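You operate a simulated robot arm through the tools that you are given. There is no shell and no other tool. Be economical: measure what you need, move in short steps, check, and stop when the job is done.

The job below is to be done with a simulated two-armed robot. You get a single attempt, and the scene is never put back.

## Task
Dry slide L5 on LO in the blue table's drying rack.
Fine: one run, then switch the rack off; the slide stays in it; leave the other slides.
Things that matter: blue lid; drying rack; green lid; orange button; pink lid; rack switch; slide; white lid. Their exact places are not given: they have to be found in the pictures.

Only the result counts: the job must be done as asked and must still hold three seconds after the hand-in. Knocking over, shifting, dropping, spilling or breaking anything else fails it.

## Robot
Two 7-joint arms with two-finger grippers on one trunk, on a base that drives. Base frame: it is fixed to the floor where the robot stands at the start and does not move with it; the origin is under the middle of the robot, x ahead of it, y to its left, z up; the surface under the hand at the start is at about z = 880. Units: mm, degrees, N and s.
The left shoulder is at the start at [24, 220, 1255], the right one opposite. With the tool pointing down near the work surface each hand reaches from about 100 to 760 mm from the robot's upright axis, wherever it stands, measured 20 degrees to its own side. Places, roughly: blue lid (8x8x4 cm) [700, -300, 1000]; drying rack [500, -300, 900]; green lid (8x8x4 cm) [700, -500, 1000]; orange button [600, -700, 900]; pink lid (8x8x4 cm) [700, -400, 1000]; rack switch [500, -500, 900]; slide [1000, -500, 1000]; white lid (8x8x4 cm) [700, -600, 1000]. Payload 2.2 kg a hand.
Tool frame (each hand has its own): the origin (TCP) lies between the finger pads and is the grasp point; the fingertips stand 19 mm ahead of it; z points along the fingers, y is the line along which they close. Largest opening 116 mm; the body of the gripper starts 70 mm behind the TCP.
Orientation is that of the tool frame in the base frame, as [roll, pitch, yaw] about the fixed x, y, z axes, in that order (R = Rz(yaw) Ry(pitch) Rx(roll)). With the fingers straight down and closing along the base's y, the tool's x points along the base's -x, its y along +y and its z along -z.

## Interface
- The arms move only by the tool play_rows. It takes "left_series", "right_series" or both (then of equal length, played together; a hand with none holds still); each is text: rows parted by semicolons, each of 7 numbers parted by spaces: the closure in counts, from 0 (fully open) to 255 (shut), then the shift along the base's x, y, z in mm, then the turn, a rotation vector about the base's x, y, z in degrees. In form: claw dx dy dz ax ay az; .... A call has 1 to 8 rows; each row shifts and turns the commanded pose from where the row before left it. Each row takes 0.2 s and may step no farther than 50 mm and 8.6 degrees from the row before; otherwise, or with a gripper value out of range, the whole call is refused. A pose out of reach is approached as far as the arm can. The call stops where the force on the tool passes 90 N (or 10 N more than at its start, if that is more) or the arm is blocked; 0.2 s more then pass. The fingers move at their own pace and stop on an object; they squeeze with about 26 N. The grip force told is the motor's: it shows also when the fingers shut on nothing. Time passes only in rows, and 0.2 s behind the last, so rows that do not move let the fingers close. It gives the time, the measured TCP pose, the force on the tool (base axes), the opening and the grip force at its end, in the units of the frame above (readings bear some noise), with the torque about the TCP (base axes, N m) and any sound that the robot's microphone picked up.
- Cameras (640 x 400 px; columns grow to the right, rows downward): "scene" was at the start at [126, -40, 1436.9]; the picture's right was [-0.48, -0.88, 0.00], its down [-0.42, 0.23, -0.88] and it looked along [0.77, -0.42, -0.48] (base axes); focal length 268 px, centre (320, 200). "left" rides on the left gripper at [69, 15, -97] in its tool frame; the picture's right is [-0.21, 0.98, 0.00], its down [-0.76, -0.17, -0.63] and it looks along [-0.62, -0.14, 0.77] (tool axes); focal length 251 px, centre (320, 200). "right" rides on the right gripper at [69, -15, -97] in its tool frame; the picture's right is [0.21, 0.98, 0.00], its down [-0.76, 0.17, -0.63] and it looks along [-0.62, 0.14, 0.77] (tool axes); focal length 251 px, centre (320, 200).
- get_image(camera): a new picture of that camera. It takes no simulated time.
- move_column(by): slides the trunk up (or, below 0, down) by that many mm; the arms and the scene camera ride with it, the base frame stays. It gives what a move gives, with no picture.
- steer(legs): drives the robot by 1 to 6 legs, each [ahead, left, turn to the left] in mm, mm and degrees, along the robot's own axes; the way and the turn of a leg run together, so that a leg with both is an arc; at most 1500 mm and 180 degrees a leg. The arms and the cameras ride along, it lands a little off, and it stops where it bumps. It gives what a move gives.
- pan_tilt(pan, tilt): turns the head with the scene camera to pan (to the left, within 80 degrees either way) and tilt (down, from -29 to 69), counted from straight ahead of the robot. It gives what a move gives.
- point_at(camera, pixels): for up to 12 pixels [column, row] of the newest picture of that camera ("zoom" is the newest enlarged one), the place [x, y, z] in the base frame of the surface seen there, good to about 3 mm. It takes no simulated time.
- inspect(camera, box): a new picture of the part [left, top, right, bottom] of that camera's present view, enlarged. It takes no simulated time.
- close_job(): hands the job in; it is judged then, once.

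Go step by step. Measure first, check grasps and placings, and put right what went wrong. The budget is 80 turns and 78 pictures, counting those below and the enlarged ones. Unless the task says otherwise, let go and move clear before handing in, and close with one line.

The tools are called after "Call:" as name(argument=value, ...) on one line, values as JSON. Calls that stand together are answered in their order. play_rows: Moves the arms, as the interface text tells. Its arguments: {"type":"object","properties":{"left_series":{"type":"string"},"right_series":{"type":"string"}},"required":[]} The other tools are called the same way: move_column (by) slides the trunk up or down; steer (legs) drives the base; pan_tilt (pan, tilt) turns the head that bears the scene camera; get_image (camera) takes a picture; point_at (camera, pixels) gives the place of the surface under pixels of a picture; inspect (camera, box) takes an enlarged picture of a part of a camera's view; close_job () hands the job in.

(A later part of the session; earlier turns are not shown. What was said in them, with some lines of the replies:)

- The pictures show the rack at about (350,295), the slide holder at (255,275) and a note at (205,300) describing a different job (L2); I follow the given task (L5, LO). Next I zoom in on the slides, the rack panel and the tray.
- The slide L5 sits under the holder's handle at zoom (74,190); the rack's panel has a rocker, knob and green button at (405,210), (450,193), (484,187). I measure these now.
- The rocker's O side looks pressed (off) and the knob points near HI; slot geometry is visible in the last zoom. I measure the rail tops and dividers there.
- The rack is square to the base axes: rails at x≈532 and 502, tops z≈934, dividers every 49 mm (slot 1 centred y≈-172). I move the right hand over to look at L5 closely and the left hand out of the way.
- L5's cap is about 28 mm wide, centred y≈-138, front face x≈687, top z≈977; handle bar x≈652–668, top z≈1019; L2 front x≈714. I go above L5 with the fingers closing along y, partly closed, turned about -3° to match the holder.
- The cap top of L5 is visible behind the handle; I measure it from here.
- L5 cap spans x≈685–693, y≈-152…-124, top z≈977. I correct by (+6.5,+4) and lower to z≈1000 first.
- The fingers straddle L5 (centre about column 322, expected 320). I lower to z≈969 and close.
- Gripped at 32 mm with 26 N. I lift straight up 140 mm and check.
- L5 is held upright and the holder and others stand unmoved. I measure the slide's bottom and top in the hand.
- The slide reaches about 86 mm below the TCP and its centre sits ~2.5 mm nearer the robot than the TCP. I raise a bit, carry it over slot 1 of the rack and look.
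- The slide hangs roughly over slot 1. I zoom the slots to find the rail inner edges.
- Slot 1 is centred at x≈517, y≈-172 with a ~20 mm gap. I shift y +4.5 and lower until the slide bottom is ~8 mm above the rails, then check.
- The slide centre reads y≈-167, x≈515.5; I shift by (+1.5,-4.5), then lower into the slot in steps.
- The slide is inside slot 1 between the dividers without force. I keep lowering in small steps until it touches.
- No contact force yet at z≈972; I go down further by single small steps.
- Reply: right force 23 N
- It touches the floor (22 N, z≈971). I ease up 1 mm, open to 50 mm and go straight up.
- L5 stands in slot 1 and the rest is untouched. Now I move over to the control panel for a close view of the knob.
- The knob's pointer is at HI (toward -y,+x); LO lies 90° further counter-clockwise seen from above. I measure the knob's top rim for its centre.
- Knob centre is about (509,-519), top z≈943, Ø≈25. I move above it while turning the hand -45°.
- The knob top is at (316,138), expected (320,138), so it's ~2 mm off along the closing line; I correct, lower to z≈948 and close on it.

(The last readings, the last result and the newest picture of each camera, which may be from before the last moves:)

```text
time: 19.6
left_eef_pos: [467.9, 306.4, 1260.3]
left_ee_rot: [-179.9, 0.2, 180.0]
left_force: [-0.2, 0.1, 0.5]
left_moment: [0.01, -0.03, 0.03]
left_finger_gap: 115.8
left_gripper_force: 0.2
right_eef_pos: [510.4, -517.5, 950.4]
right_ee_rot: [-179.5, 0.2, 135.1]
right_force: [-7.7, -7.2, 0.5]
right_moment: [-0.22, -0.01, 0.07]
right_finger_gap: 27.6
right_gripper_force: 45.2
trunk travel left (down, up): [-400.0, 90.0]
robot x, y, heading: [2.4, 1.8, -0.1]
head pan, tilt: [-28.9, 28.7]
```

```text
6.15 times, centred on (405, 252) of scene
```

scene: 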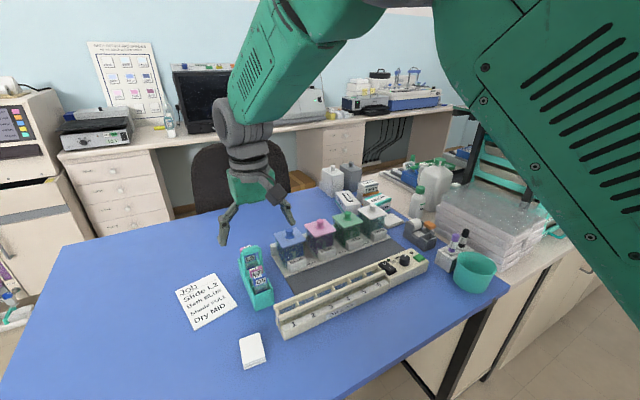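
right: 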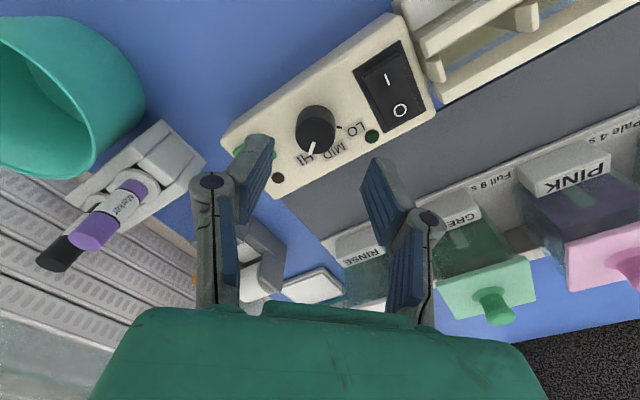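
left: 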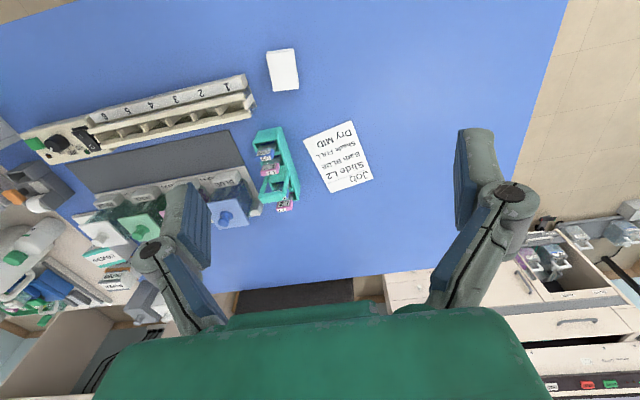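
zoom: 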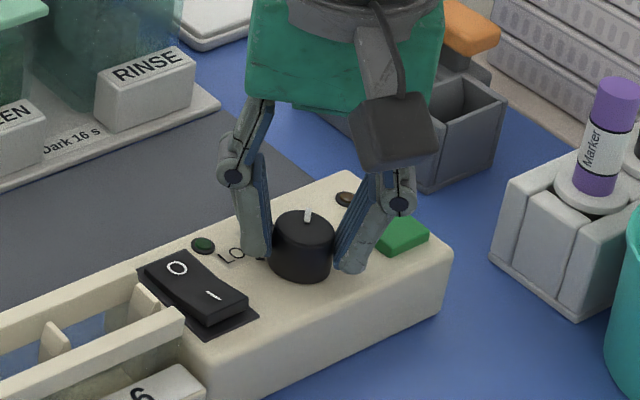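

Gripped on the knob (27.6 mm, slight sideways force). I turn +48° and check.

Call:
play_rows(right_series="255 -0.7 -0.7 0 0 0 8;255 0 0 0 0 0 8;255 0 0 0 0 0 8;255 0 0 0 0 0 8;255 0 0 0 0 0 8;255 0 0 0 0 0 8;255 0 0 0 0 0 0")

Call:
inspect(camera="scene", box=[360, 220, 450, 285])

```text
time: 21.2
left_eef_pos: [467.7, 307.6, 1261.8]
left_ee_rot: [-179.8, 0.2, -179.8]
left_force: [-0.2, -0.4, -0.7]
left_moment: [-0.02, -0.02, 0.04]
left_finger_gap: 116.2
left_gripper_force: 0.1
right_eef_pos: [509.2, -519.7, 949.7]
right_ee_rot: [-179.7, 0.1, -176.9]
right_force: [-8.3, -10.0, 2.6]
right_moment: [-0.23, 0.72, 0.03]
right_finger_gap: 27.6
right_gripper_force: 44.8
trunk travel left (down, up): [-400.0, 90.0]
robot x, y, heading: [-0.6, 3.5, 0.0]
head pan, tilt: [-28.9, 28.7]
```

```text
6.15 times, centred on (405, 252) of scene
```

zoom: 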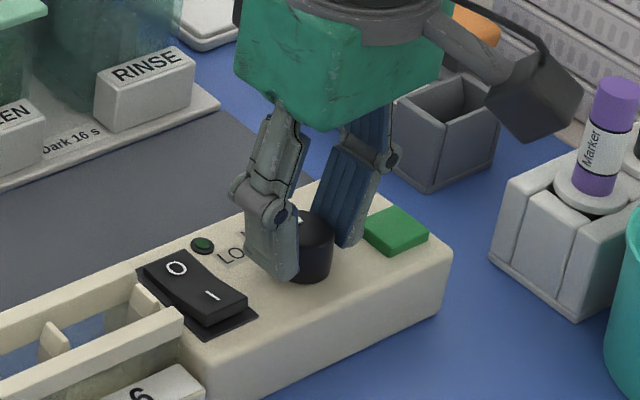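

The knob follows; I turn the remaining 42°.

Call:
play_rows(right_series="255 -0.5 -0.5 0 0 0 8;255 0 0 0 0 0 8;255 0 0 0 0 0 8;255 0 0 0 0 0 8;255 0 0 0 0 0 8;255 0 0 0 0 0 2;255 0 0 0 0 0 0")

Call:
inspect(camera="scene", box=[360, 220, 450, 285])

```text
time: 22.8
left_eef_pos: [467.8, 307.9, 1261.2]
left_ee_rot: [-179.8, 0.1, -179.9]
left_force: [0.5, -0.4, -0.3]
left_moment: [0.04, 0.04, -0.01]
left_finger_gap: 115.8
left_gripper_force: 0.0
right_eef_pos: [509.6, -520.0, 949.7]
right_ee_rot: [-179.6, 0.4, -134.8]
right_force: [-1.1, -8.3, 3.9]
right_moment: [-0.43, 0.29, 0.07]
right_finger_gap: 27.4
right_gripper_force: 45.7
trunk travel left (down, up): [-400.0, 90.0]
robot x, y, heading: [-2.8, 0.3, -0.1]
head pan, tilt: [-28.9, 28.7]
```

```text
6.15 times, centred on (405, 252) of scene
```

zoom: 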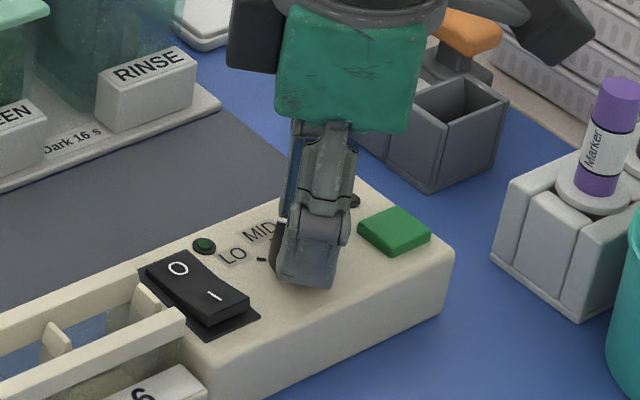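

I release and lift to see where the pointer is.

Call:
play_rows(right_series="145 0 0 0 0 0 0;145 0 0 0 0 0 0;145 0 0 25 0 0 -8;145 0 0 40 0 0 -8;145 0 0 40 0 0 -8;145 0 0 40 0 0 -8")

Call:
inspect(camera="scene", box=[370, 230, 434, 283])

```text
time: 24.2
left_eef_pos: [468.4, 310.4, 1261.0]
left_ee_rot: [-179.7, 0.2, -179.8]
left_force: [0.5, 0.3, -0.2]
left_moment: [-0.01, -0.03, 0.0]
left_finger_gap: 116.1
left_gripper_force: 0.0
right_eef_pos: [510.4, -519.6, 1094.9]
right_ee_rot: [-179.8, 0.0, -167.1]
right_force: [0.8, -0.4, -1.3]
right_moment: [-0.01, -0.01, -0.01]
right_finger_gap: 50.0
right_gripper_force: 0.1
trunk travel left (down, up): [-400.0, 90.0]
robot x, y, heading: [-2.0, 5.5, 0.1]
head pan, tilt: [-28.9, 28.7]
```

```text
7.55 times, centred on (402, 256) of scene
```

zoom: 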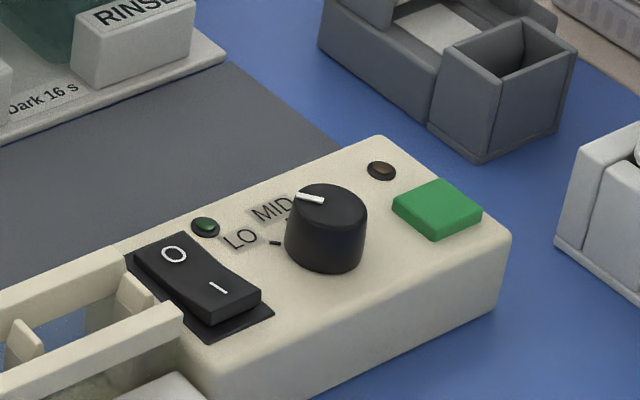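

The pointer appears a bit short of the LO tick (mark from (325,203) to (297,195)). I move back to the earlier viewpoint for a precise measurement.

Call:
play_rows(right_series="145 -37 0 0 0 0 -6.5;145 -37 -8 -5 0 0 -6.5;145 0 0 0 0 0 0")

Call:
inspect(camera="right", box=[285, 130, 355, 185])

```text
time: 25.0
left_eef_pos: [470.5, 309.0, 1259.4]
left_ee_rot: [-179.7, 0.0, -179.9]
left_force: [0.2, 0.8, 0.0]
left_moment: [0.03, 0.03, 0.0]
left_finger_gap: 116.0
left_gripper_force: 0.0
right_eef_pos: [437.4, -523.7, 1088.2]
right_ee_rot: [-179.7, 0.0, -179.8]
right_force: [-0.2, -0.1, -1.0]
right_moment: [-0.04, 0.03, -0.03]
right_finger_gap: 49.7
right_gripper_force: 0.0
trunk travel left (down, up): [-400.0, 90.0]
robot x, y, heading: [-0.9, 2.0, 0.1]
head pan, tilt: [-28.9, 28.7]
```

```text
7.27 times, centred on (320, 158) of right
```

zoom: 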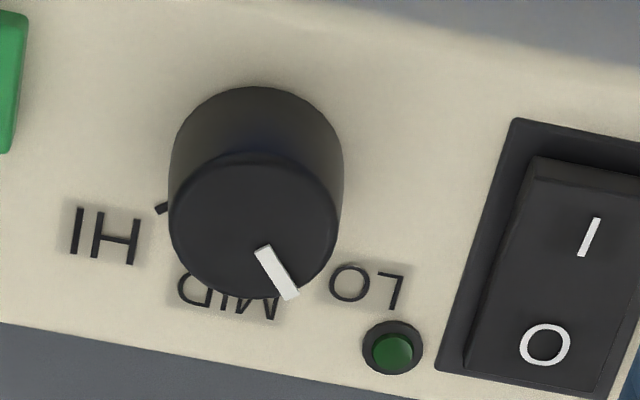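

The pointer is now at ≈39° by my calculation (it was -51.5° at HI). I measure the tick marks to know the exact LO angle.

Call:
point_at(camera="zoom", pixels=[[162, 208], [158, 211], [167, 206], [268, 250], [289, 294], [255, 222], [180, 215], [330, 225], [255, 165], [366, 288], [228, 290]])

Call:
inspect(camera="scene", box=[385, 240, 430, 275])

```text
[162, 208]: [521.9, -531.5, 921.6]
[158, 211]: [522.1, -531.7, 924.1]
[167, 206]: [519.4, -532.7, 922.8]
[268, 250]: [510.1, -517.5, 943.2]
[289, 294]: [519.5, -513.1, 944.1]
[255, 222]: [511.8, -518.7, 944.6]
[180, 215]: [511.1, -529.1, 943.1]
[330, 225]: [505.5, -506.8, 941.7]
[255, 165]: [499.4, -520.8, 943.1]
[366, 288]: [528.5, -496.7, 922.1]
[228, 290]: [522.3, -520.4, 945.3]
```

```text
11.43 times, centred on (408, 258) of scene
```

zoom: 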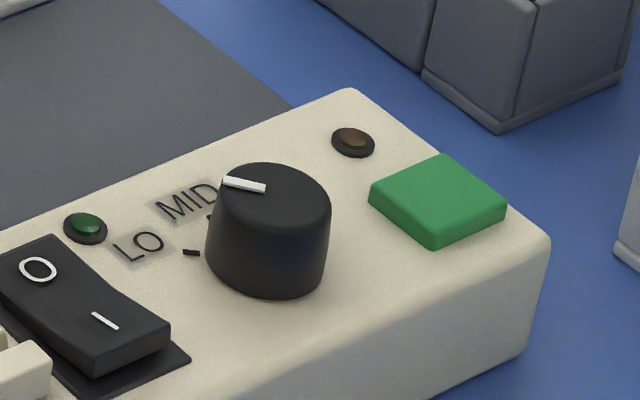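

Call:
point_at(camera="zoom", pixels=[[190, 252], [186, 251], [197, 253], [210, 217], [268, 290], [210, 250]])

```text
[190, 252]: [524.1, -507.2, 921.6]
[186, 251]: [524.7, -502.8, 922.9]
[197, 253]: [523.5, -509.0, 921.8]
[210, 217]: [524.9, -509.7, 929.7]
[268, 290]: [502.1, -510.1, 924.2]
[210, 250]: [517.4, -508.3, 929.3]
```

The estimates differ by view; I zoom tighter on the pointer and tick.

Call:
inspect(camera="scene", box=[394, 250, 414, 268])

```text
16.00 times, centred on (404, 259) of scene
```

zoom: 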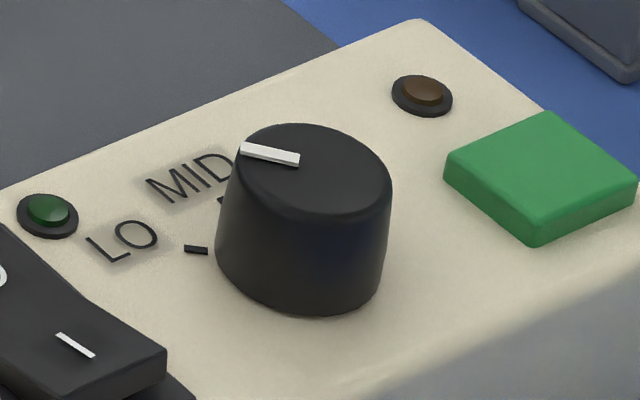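

The mark is roughly 5–10° short of the LO tick, so I re-grip the knob and turn +8° more.

Call:
play_rows(right_series="145 36 2.3 -20 0 0 0;145 36 2.4 -20 0 0 0;145 0 0 -35 0 0 0;145 0 0 -35 0 0 0;145 0 0 -28 0 0 0;145 0 0 0 0 0 0;255 0 0 0 0 0 0;255 0 0 0 0 0 0")

Call:
play_rows(right_series="255 0 0 0 0 0 4;255 0 0 0 0 0 4;255 0 0 0 0 0 0;145 0 0 0 0 0 0;145 0 0 0 0 0 0;145 0 0 30 0 0 -4;145 0 0 40 0 0 -4;145 0 0 40 0 0 0")

Call:
play_rows(right_series="145 -36 -2.3 14 0 0 0;145 -36 -2.4 14 0 0 0;145 0 0 0 0 0 0")

Call:
inspect(camera="scene", box=[394, 250, 414, 268])

Call:
inspect(camera="right", box=[285, 130, 355, 185])

```text
time: 26.8
left_eef_pos: [469.1, 311.1, 1259.8]
left_ee_rot: [-179.6, 0.1, -179.9]
left_force: [0.0, -0.8, 0.1]
left_moment: [-0.03, -0.01, 0.01]
left_finger_gap: 115.8
left_gripper_force: 0.1
right_eef_pos: [506.2, -519.5, 952.2]
right_ee_rot: [-179.8, -0.1, -179.9]
right_force: [-2.1, 17.4, -16.9]
right_moment: [0.01, -0.37, 0.11]
right_finger_gap: 27.6
right_gripper_force: 45.2
trunk travel left (down, up): [-400.0, 90.0]
robot x, y, heading: [-3.4, 7.5, -0.2]
head pan, tilt: [-28.9, 28.7]
```

```text
time: 28.6
left_eef_pos: [467.8, 309.5, 1260.2]
left_ee_rot: [-179.7, 0.2, -179.9]
left_force: [-0.1, -0.5, 0.4]
left_moment: [0.02, 0.01, -0.03]
left_finger_gap: 116.0
left_gripper_force: 0.0
right_eef_pos: [506.1, -521.4, 1065.8]
right_ee_rot: [-179.6, 0.1, -179.8]
right_force: [0.4, -0.6, 0.6]
right_moment: [0.0, 0.01, -0.04]
right_finger_gap: 49.7
right_gripper_force: 0.1
trunk travel left (down, up): [-400.0, 90.0]
robot x, y, heading: [-0.5, 1.3, 0.2]
head pan, tilt: [-28.9, 28.7]
```

```text
time: 29.4
left_eef_pos: [470.9, 309.8, 1257.2]
left_ee_rot: [-179.8, 0.0, -179.9]
left_force: [0.9, 0.9, -0.3]
left_moment: [0.0, 0.0, 0.0]
left_finger_gap: 116.1
left_gripper_force: 0.0
right_eef_pos: [440.4, -526.4, 1089.7]
right_ee_rot: [-179.7, 0.0, -179.8]
right_force: [0.2, 0.9, 0.6]
right_moment: [-0.02, 0.0, -0.02]
right_finger_gap: 50.2
right_gripper_force: 0.0
trunk travel left (down, up): [-400.0, 90.0]
robot x, y, heading: [1.6, 4.1, 0.1]
head pan, tilt: [-28.9, 28.7]
```

```text
16.00 times, centred on (404, 259) of scene
```

zoom: 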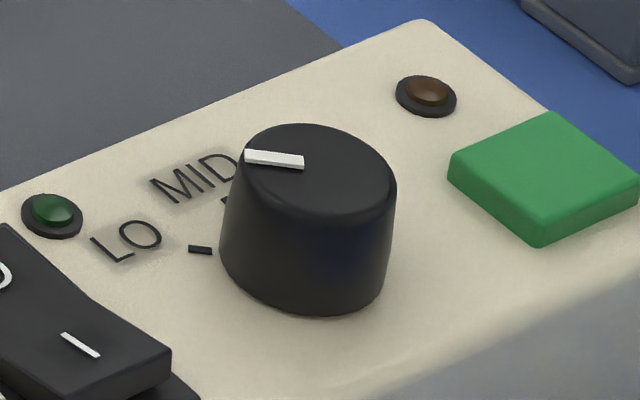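

```text
7.27 times, centred on (320, 158) of right
```

zoom: 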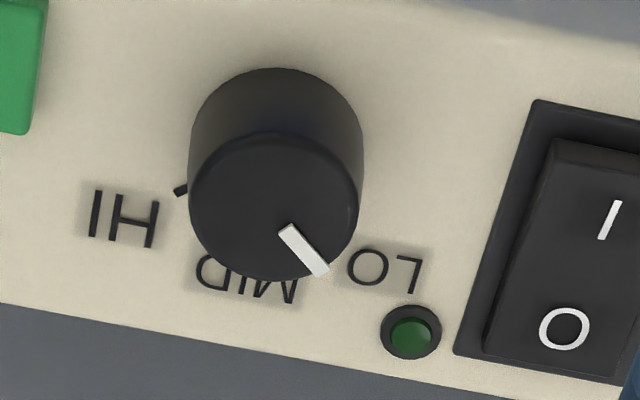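

The pointer now lines up with the LO tick. Next is the rocker; I measure its ends.

Call:
inspect(camera="right", box=[320, 115, 400, 185])

```text
5.71 times, centred on (360, 150) of right
```

zoom: 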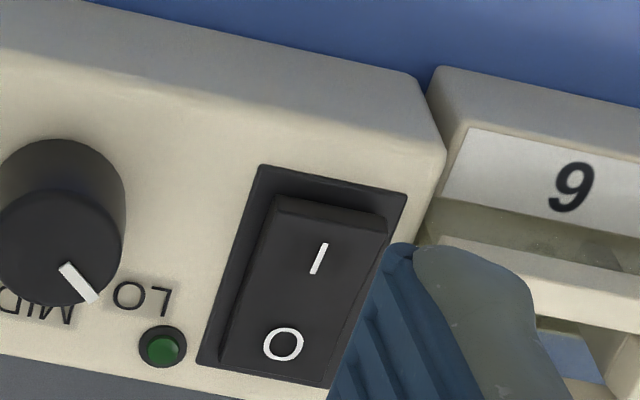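

Call:
point_at(camera="zoom", pixels=[[280, 215], [380, 230], [330, 208], [318, 258], [300, 300], [284, 343], [275, 365], [330, 190], [330, 225], [260, 320], [290, 120]])

```text
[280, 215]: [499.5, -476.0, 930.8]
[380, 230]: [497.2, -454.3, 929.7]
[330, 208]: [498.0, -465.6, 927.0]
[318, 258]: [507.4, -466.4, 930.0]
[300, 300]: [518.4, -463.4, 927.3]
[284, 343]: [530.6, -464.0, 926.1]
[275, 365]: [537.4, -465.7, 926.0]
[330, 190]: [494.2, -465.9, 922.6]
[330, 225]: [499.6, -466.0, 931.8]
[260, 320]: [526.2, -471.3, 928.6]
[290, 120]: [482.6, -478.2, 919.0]
```

The rocker runs x≈498 (I, z≈931) to 537 (O, z≈926) at y≈-465. I go above the I end with the fingers shut.

Call:
play_rows(right_series="255 29 30 -10 0 0 0;255 29 31 -20 0 0 0;255 0 0 -40 0 0 0;255 0 0 -40 0 0 0;255 0 0 0 0 0 0")

Call:
inspect(camera="scene", box=[350, 220, 440, 285])

```text
time: 30.6
left_eef_pos: [468.7, 306.2, 1262.5]
left_ee_rot: [-179.8, 0.0, -179.9]
left_force: [0.6, -0.6, 0.4]
left_moment: [0.01, -0.04, 0.0]
left_finger_gap: 116.1
left_gripper_force: 0.1
right_eef_pos: [492.2, -466.1, 976.2]
right_ee_rot: [-179.8, 0.3, -179.7]
right_force: [0.3, 1.1, -0.2]
right_moment: [0.01, 0.01, -0.02]
right_finger_gap: 0.0
right_gripper_force: 25.7
trunk travel left (down, up): [-400.0, 90.0]
robot x, y, heading: [-2.1, 3.3, 0.0]
head pan, tilt: [-28.9, 28.7]
```

```text
6.15 times, centred on (395, 252) of scene
```

zoom: 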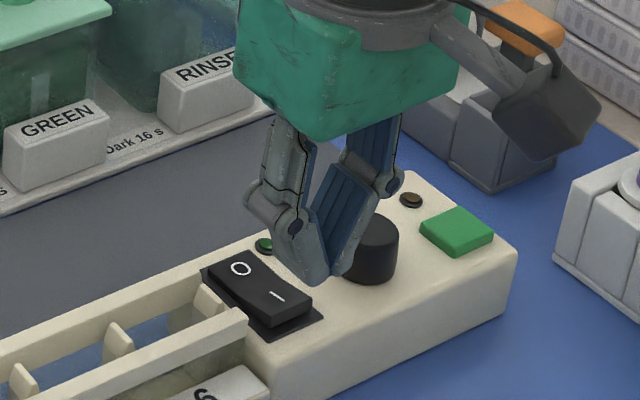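

Call:
play_rows(right_series="255 7 0 -15 0 0 0;255 0 0 -9 0 0 0;255 0 0 -3 0 0 0;255 0 0 -2 0 0 0;255 0 0 -2 0 0 0;255 0 0 0 0 0 0")

Call:
inspect(camera="scene", box=[350, 220, 440, 285])

```text
time: 32.0
left_eef_pos: [470.0, 307.3, 1259.6]
left_ee_rot: [-179.6, 0.1, -179.9]
left_force: [1.1, 1.1, 0.1]
left_moment: [0.0, -0.02, -0.01]
left_finger_gap: 115.8
left_gripper_force: 0.0
right_eef_pos: [500.9, -466.7, 948.9]
right_ee_rot: [-179.8, 0.0, -179.9]
right_force: [-1.2, 0.2, 1.4]
right_moment: [0.01, 0.02, -0.01]
right_finger_gap: 0.0
right_gripper_force: 26.2
trunk travel left (down, up): [-400.0, 90.0]
robot x, y, heading: [5.3, 2.0, 0.2]
head pan, tilt: [-28.9, 28.7]
```

```text
6.15 times, centred on (395, 252) of scene
```

zoom: 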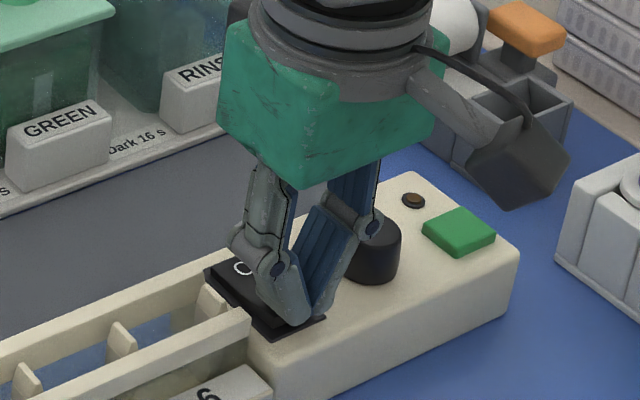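

No force yet; I press further down in 2 mm steps.

Call:
play_rows(right_series="255 0 0 -2 0 0 0;255 0 0 -2 0 0 0;255 0 0 -2 0 0 0;255 0 0 0 0 0 0")

```text
time: 33.0
left_eef_pos: [467.2, 309.4, 1259.7]
left_ee_rot: [-179.5, 0.3, -179.9]
left_force: [-0.2, -0.1, -0.6]
left_moment: [-0.01, 0.02, -0.01]
left_finger_gap: 116.1
left_gripper_force: 0.0
right_eef_pos: [499.5, -465.0, 945.2]
right_ee_rot: [-179.6, 0.6, -179.9]
right_force: [1.7, -6.1, 24.8]
right_moment: [-0.08, -0.28, -0.08]
right_finger_gap: 6.1
right_gripper_force: 28.7
trunk travel left (down, up): [-400.0, 90.0]
robot x, y, heading: [1.8, 5.1, 0.1]
head pan, tilt: [-28.9, 28.7]
```

Force 25 N now; I check for the lamp.

Call:
inspect(camera="scene", box=[360, 230, 430, 285])

```text
7.27 times, centred on (395, 258) of scene
```

zoom: 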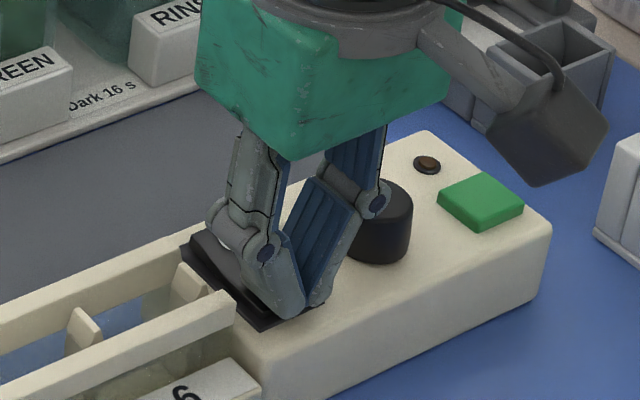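

The O end looks raised now. I lift off and look at the lamp and pointer.

Call:
play_rows(right_series="255 0 0 10 0 0 0;255 0 0 40 0 0 0;255 -30 -20 40 0 0 0;255 -30 -20 20 0 0 0;255 0 0 0 0 0 0")

Call:
inspect(camera="scene", box=[370, 235, 430, 285])

```text
refused: row 3 steps farther than a row can; nothing moved
```

```text
8.00 times, centred on (400, 260) of scene
```

zoom: 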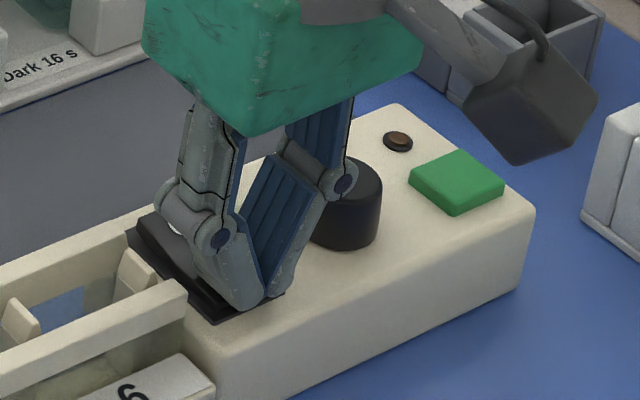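

Call:
play_rows(right_series="255 0 0 10 0 0 0;255 0 0 40 0 0 0;255 -30 -20 30 0 0 0;255 -30 -20 30 0 0 0;255 0 0 0 0 0 0")

Call:
inspect(camera="scene", box=[370, 235, 430, 285])

```text
time: 34.2
left_eef_pos: [467.8, 306.1, 1259.4]
left_ee_rot: [-179.8, 0.0, -179.8]
left_force: [0.8, -0.8, -0.2]
left_moment: [0.02, 0.01, -0.01]
left_finger_gap: 115.9
left_gripper_force: 0.1
right_eef_pos: [439.7, -505.9, 1054.7]
right_ee_rot: [-179.6, 0.0, -179.9]
right_force: [0.5, -0.9, 0.4]
right_moment: [0.01, 0.04, 0.01]
right_finger_gap: 0.3
right_gripper_force: 28.4
trunk travel left (down, up): [-400.0, 90.0]
robot x, y, heading: [-1.4, 2.4, -0.0]
head pan, tilt: [-28.9, 28.7]
```

```text
8.00 times, centred on (400, 260) of scene
```

zoom: 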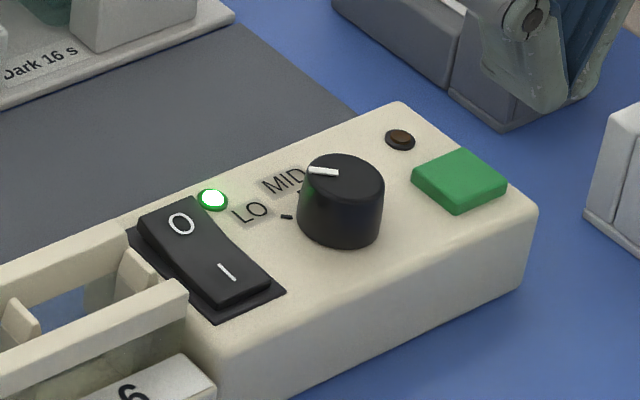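

The lamp is green (power on) and the pointer still at LO. I measure the green button.

Call:
point_at(camera="zoom", pixels=[[460, 177], [415, 178], [458, 152], [505, 187], [458, 208], [400, 137]])

```text
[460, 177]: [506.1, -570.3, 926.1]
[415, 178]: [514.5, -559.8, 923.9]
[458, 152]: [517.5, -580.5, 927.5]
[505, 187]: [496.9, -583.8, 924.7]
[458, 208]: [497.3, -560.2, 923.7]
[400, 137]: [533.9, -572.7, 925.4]
```

Call:
play_rows(right_series="255 33 -32 0 0 0 0;255 33 -32 0 0 0 0;255 0 0 -40 0 0 0;255 0 0 -40 0 0 0;255 0 0 -15 0 0 0;255 0 0 0 0 0 0")

Call:
inspect(camera="scene", box=[370, 225, 440, 285])

```text
time: 35.6
left_eef_pos: [466.7, 309.8, 1260.7]
left_ee_rot: [-179.7, 0.1, -179.9]
left_force: [0.0, -0.2, -0.2]
left_moment: [0.0, 0.01, -0.01]
left_finger_gap: 116.0
left_gripper_force: 0.1
right_eef_pos: [506.4, -571.1, 961.1]
right_ee_rot: [-179.8, 0.1, -179.9]
right_force: [0.5, 0.7, 0.1]
right_moment: [-0.02, 0.01, -0.05]
right_finger_gap: 0.0
right_gripper_force: 28.3
trunk travel left (down, up): [-400.0, 90.0]
robot x, y, heading: [4.9, 1.4, -0.1]
head pan, tilt: [-28.9, 28.7]
```

```text
6.67 times, centred on (405, 255) of scene
```

zoom: 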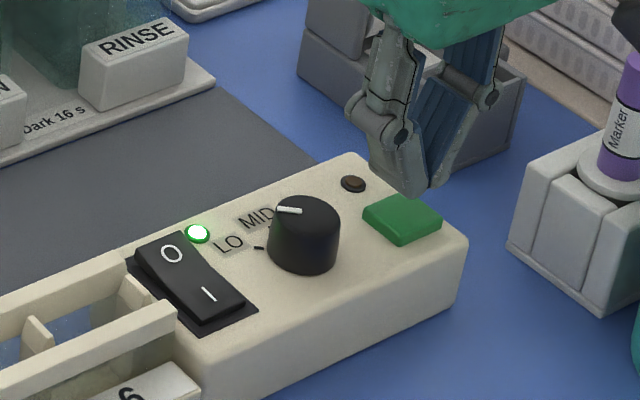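

The fingertips are over the button. I press down in small steps, watching for force, then up.

Call:
play_rows(right_series="255 0 0 -12 0 0 0;255 0 0 -3 0 0 0;255 0 0 -2 0 0 0;255 0 0 -2 0 0 0;255 0 0 0 0 0 0")

Call:
inspect(camera="scene", box=[370, 225, 440, 285])

```text
time: 36.8
left_eef_pos: [468.1, 307.7, 1261.1]
left_ee_rot: [-179.8, 0.1, -179.9]
left_force: [0.7, -0.1, -0.1]
left_moment: [0.01, 0.0, 0.02]
left_finger_gap: 116.1
left_gripper_force: 0.0
right_eef_pos: [506.5, -570.9, 939.9]
right_ee_rot: [-179.5, 0.3, -179.9]
right_force: [2.1, -2.2, 10.7]
right_moment: [-0.01, -0.03, 0.02]
right_finger_gap: 5.7
right_gripper_force: 28.4
trunk travel left (down, up): [-400.0, 90.0]
robot x, y, heading: [0.4, 2.9, 0.2]
head pan, tilt: [-28.9, 28.7]
heard: click
```

```text
6.67 times, centred on (405, 255) of scene
```

zoom: 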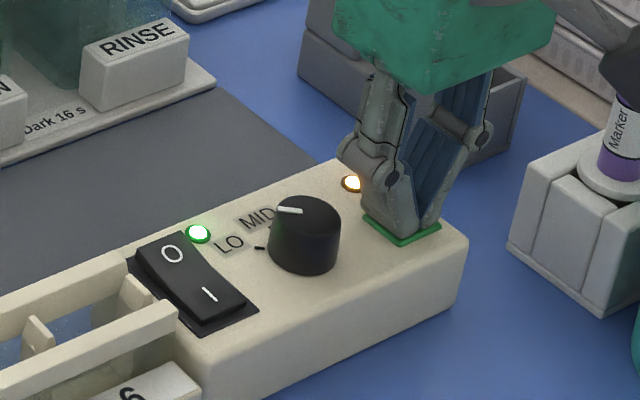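

A click was heard and the amber lamp is lit: the run has started. I lift off and move near the rocker (clear of view), waiting for the run to end.

Call:
play_rows(right_series="255 0 0 10 0 0 0;255 0 0 40 0 0 0;255 0 0 40 0 0 0;255 10 35 0 0 0 0;255 10 35 0 0 0 0;255 11 35 0 0 0 0;255 0 0 0 0 0 0;255 0 0 0 0 0 0")

Call:
inspect(camera="scene", box=[370, 225, 440, 285])

```text
time: 38.6
left_eef_pos: [469.0, 306.8, 1260.9]
left_ee_rot: [-179.8, 0.1, -179.8]
left_force: [-0.3, -0.1, 0.4]
left_moment: [0.07, 0.01, -0.01]
left_finger_gap: 116.0
left_gripper_force: 0.0
right_eef_pos: [537.3, -462.0, 1029.5]
right_ee_rot: [-179.7, 0.1, -179.9]
right_force: [0.0, -0.6, 0.2]
right_moment: [0.0, 0.03, 0.01]
right_finger_gap: 0.1
right_gripper_force: 28.2
trunk travel left (down, up): [-400.0, 90.0]
robot x, y, heading: [0.7, 3.2, -0.1]
head pan, tilt: [-28.9, 28.7]
```

```text
6.67 times, centred on (405, 255) of scene
```

zoom: 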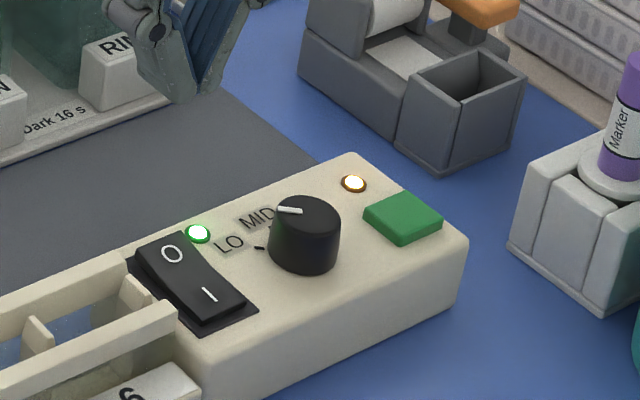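

The amber lamp is still lit; I wait, listening for an end signal.

Call:
play_rows(right_series="255 0 0 0 0 0 0;255 0 0 0 0 0 0;255 0 0 0 0 0 0;255 0 0 0 0 0 0;255 0 0 0 0 0 0;255 0 0 0 0 0 0;255 0 0 0 0 0 0;255 0 0 0 0 0 0")

Call:
play_rows(right_series="255 0 0 0 0 0 0;255 0 0 0 0 0 0;255 0 0 0 0 0 0;255 0 0 0 0 0 0;255 0 0 0 0 0 0;255 0 0 0 0 0 0;255 0 0 0 0 0 0;255 0 0 0 0 0 0")

Call:
play_rows(right_series="255 0 0 0 0 0 0;255 0 0 0 0 0 0;255 0 0 0 0 0 0;255 0 0 0 0 0 0;255 0 0 0 0 0 0;255 0 0 0 0 0 0;255 0 0 0 0 0 0;255 0 0 0 0 0 0")

Call:
inspect(camera="scene", box=[370, 225, 440, 285])

```text
time: 40.4
left_eef_pos: [468.2, 308.8, 1260.7]
left_ee_rot: [-179.6, 0.2, -180.0]
left_force: [-0.3, -0.7, -1.2]
left_moment: [0.0, 0.0, -0.02]
left_finger_gap: 116.0
left_gripper_force: 0.0
right_eef_pos: [537.4, -462.7, 1029.6]
right_ee_rot: [-179.7, 0.1, -179.9]
right_force: [1.3, 0.5, -0.4]
right_moment: [0.01, 0.0, -0.01]
right_finger_gap: 0.4
right_gripper_force: 28.8
trunk travel left (down, up): [-400.0, 90.0]
robot x, y, heading: [-1.4, 5.2, -0.0]
head pan, tilt: [-28.9, 28.7]
```

```text
time: 42.2
left_eef_pos: [468.6, 307.4, 1260.9]
left_ee_rot: [-179.7, 0.1, -179.8]
left_force: [-0.5, 0.8, -0.3]
left_moment: [0.0, -0.02, 0.01]
left_finger_gap: 116.0
left_gripper_force: 0.0
right_eef_pos: [537.1, -461.6, 1028.9]
right_ee_rot: [-179.8, 0.1, -179.9]
right_force: [0.0, 0.1, 0.4]
right_moment: [0.01, 0.01, -0.02]
right_finger_gap: 0.2
right_gripper_force: 28.4
trunk travel left (down, up): [-400.0, 90.0]
robot x, y, heading: [-0.5, 0.7, -0.2]
head pan, tilt: [-28.9, 28.7]
```

```text
time: 44.0
left_eef_pos: [467.6, 308.6, 1259.3]
left_ee_rot: [-179.7, 0.2, -180.0]
left_force: [-0.4, 0.2, -0.9]
left_moment: [-0.02, 0.0, -0.01]
left_finger_gap: 116.2
left_gripper_force: 0.1
right_eef_pos: [537.7, -462.7, 1029.4]
right_ee_rot: [-179.7, 0.0, -179.9]
right_force: [0.5, -0.2, 0.6]
right_moment: [0.01, 0.01, 0.0]
right_finger_gap: 0.2
right_gripper_force: 29.0
trunk travel left (down, up): [-400.0, 90.0]
robot x, y, heading: [0.8, 3.2, 0.1]
head pan, tilt: [-28.9, 28.7]
```

```text
6.67 times, centred on (405, 255) of scene
```

zoom: 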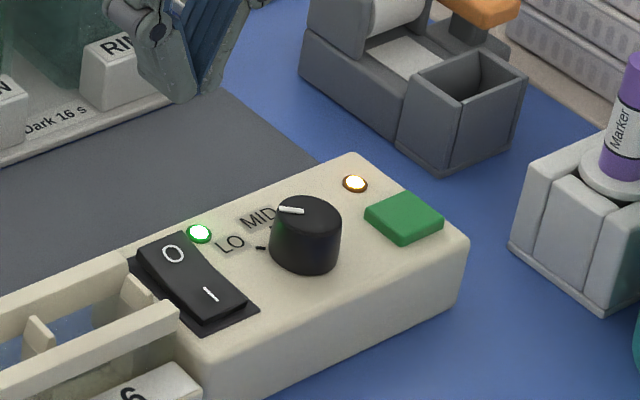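

Still running; I wait further.

Call:
play_rows(right_series="255 0 0 0 0 0 0;255 0 0 0 0 0 0;255 0 0 0 0 0 0;255 0 0 0 0 0 0;255 0 0 0 0 0 0;255 0 0 0 0 0 0;255 0 0 0 0 0 0;255 0 0 0 0 0 0")

Call:
play_rows(right_series="255 0 0 0 0 0 0;255 0 0 0 0 0 0;255 0 0 0 0 0 0;255 0 0 0 0 0 0;255 0 0 0 0 0 0;255 0 0 0 0 0 0;255 0 0 0 0 0 0;255 0 0 0 0 0 0")

Call:
play_rows(right_series="255 0 0 0 0 0 0;255 0 0 0 0 0 0;255 0 0 0 0 0 0;255 0 0 0 0 0 0;255 0 0 0 0 0 0;255 0 0 0 0 0 0;255 0 0 0 0 0 0;255 0 0 0 0 0 0")

Call:
play_rows(right_series="255 0 0 0 0 0 0;255 0 0 0 0 0 0;255 0 0 0 0 0 0;255 0 0 0 0 0 0;255 0 0 0 0 0 0;255 0 0 0 0 0 0;255 0 0 0 0 0 0;255 0 0 0 0 0 0")

Call:
inspect(camera="scene", box=[370, 225, 440, 285])

```text
time: 45.8
left_eef_pos: [469.9, 308.6, 1260.4]
left_ee_rot: [-179.7, 0.0, -179.9]
left_force: [0.2, -0.1, 0.1]
left_moment: [0.01, 0.0, -0.01]
left_finger_gap: 115.9
left_gripper_force: 0.0
right_eef_pos: [538.1, -461.9, 1029.7]
right_ee_rot: [-179.8, 0.1, -179.9]
right_force: [-0.1, 0.3, 0.1]
right_moment: [0.04, -0.04, -0.02]
right_finger_gap: 0.0
right_gripper_force: 28.4
trunk travel left (down, up): [-400.0, 90.0]
robot x, y, heading: [1.3, 4.2, 0.1]
head pan, tilt: [-28.9, 28.7]
```

```text
time: 47.6
left_eef_pos: [468.6, 309.0, 1260.8]
left_ee_rot: [-179.8, 0.1, -179.9]
left_force: [0.3, 0.3, -0.1]
left_moment: [0.01, 0.04, 0.0]
left_finger_gap: 116.0
left_gripper_force: 0.0
right_eef_pos: [537.5, -462.2, 1030.2]
right_ee_rot: [-179.7, 0.1, -179.8]
right_force: [-0.1, -0.3, 0.1]
right_moment: [0.01, 0.0, -0.01]
right_finger_gap: 0.0
right_gripper_force: 28.9
trunk travel left (down, up): [-400.0, 90.0]
robot x, y, heading: [0.4, 7.5, 0.3]
head pan, tilt: [-28.9, 28.7]
```

```text
time: 49.4
left_eef_pos: [468.5, 309.2, 1260.6]
left_ee_rot: [-179.8, 0.1, -179.9]
left_force: [0.7, -0.6, -0.3]
left_moment: [0.01, -0.01, 0.0]
left_finger_gap: 115.8
left_gripper_force: 0.0
right_eef_pos: [537.2, -461.9, 1030.0]
right_ee_rot: [-179.7, 0.1, -179.9]
right_force: [0.2, -0.6, -0.9]
right_moment: [0.06, 0.0, 0.05]
right_finger_gap: 0.0
right_gripper_force: 28.7
trunk travel left (down, up): [-400.0, 90.0]
robot x, y, heading: [0.3, 2.0, -0.1]
head pan, tilt: [-28.9, 28.7]
```

```text
time: 51.2
left_eef_pos: [468.8, 309.3, 1259.6]
left_ee_rot: [-179.6, 0.0, -180.0]
left_force: [-0.4, 0.6, -0.1]
left_moment: [-0.02, 0.0, 0.02]
left_finger_gap: 116.0
left_gripper_force: 0.0
right_eef_pos: [538.5, -461.9, 1028.7]
right_ee_rot: [-179.7, 0.0, -179.9]
right_force: [-0.7, 0.2, -0.1]
right_moment: [-0.03, -0.01, -0.02]
right_finger_gap: 0.0
right_gripper_force: 28.0
trunk travel left (down, up): [-400.0, 90.0]
robot x, y, heading: [0.8, 2.2, 0.0]
head pan, tilt: [-28.9, 28.7]
```

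```text
6.67 times, centred on (405, 255) of scene
```

zoom: 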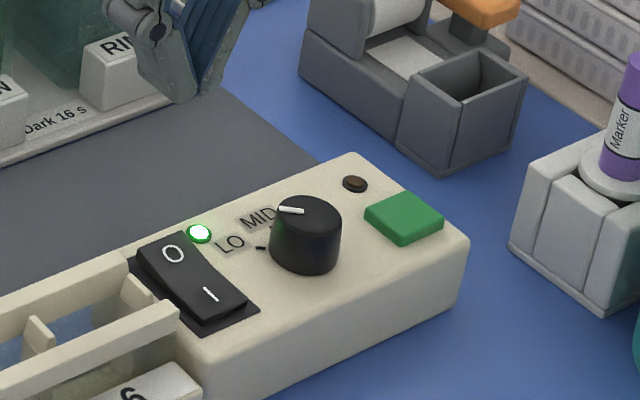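

The amber lamp is off: the run is finished. Now I press the O end of the rocker.

Call:
play_rows(right_series="255 -1 -3 -30 0 0 0;255 0 0 -30 0 0 0;255 0 0 -15 0 0 0;255 0 0 -4 0 0 0;255 0 0 -2 0 0 0;255 0 0 -2 0 0 0;255 0 0 -2 0 0 0;255 0 0 0 0 0 0")

Call:
inspect(camera="scene", box=[360, 230, 430, 285])

```text
time: 53.0
left_eef_pos: [467.7, 310.2, 1260.2]
left_ee_rot: [-179.6, 0.3, -179.9]
left_force: [-0.6, -0.1, 0.2]
left_moment: [0.01, -0.03, 0.03]
left_finger_gap: 115.7
left_gripper_force: 0.1
right_eef_pos: [538.1, -466.3, 944.2]
right_ee_rot: [-179.6, 0.4, -179.9]
right_force: [1.6, -2.7, 16.3]
right_moment: [-0.02, 0.17, 0.03]
right_finger_gap: 6.2
right_gripper_force: 28.5
trunk travel left (down, up): [-400.0, 90.0]
robot x, y, heading: [0.9, 2.0, 0.2]
head pan, tilt: [-28.9, 28.7]
```

```text
7.27 times, centred on (395, 258) of scene
```

zoom: 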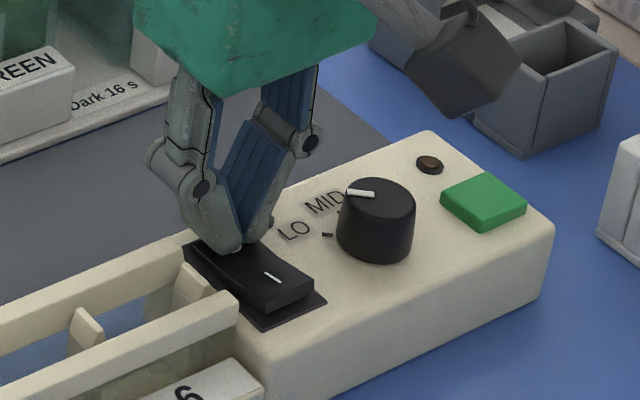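

The I end is raised again. I lift straight up, move clear and check everything.

Call:
play_rows(right_series="255 0 0 10 0 0 0;255 0 0 40 0 0 0;255 0 0 45 0 0 0;255 0 0 45 0 0 0;200 -20 -25 30 0 0 0;145 -20 -25 30 0 0 0;145 0 0 0 0 0 0")

Call:
inspect(camera="scene", box=[370, 235, 430, 285])

Call:
get_image(camera="scene")

Call:
inspect(camera="scene", box=[230, 230, 340, 345])

```text
time: 54.6
left_eef_pos: [471.0, 306.2, 1260.1]
left_ee_rot: [-179.8, 0.0, -179.9]
left_force: [-0.5, -0.2, -0.1]
left_moment: [-0.03, 0.03, 0.01]
left_finger_gap: 115.9
left_gripper_force: 0.0
right_eef_pos: [498.1, -515.9, 1141.1]
right_ee_rot: [-179.7, 0.0, -179.9]
right_force: [-0.1, 0.2, 0.9]
right_moment: [-0.01, 0.04, -0.01]
right_finger_gap: 50.0
right_gripper_force: 0.0
trunk travel left (down, up): [-400.0, 90.0]
robot x, y, heading: [1.0, -0.2, -0.0]
head pan, tilt: [-28.9, 28.7]
```

```text
8.00 times, centred on (400, 260) of scene
```

zoom: 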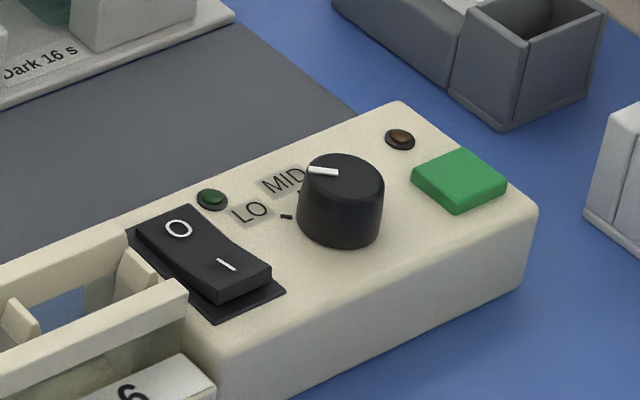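

```text
15 pictures are left
```

scene: 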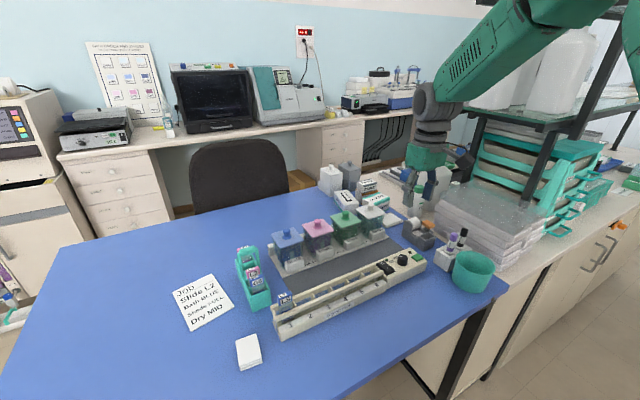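

```text
3.48 times, centred on (285, 288) of scene
```

zoom: 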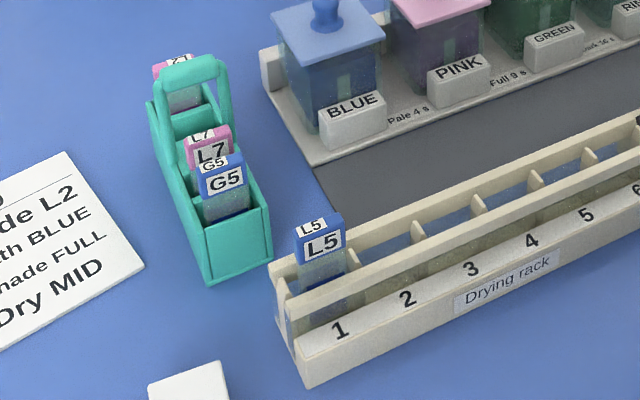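

Both lamps are dark, the rocker is on O, L5 stands in slot 1, and the other slides are undisturbed, so I hand in.

Call:
close_job()

```text
The job is handed in.
```

Slide L5 was dried for one run on LO in the blue table's rack; the rack is now switched off, L5 is still in slot 1, and the other slides were left alone. The note on the table describes a different job (slide L2, dry MID), and I did not follow it.
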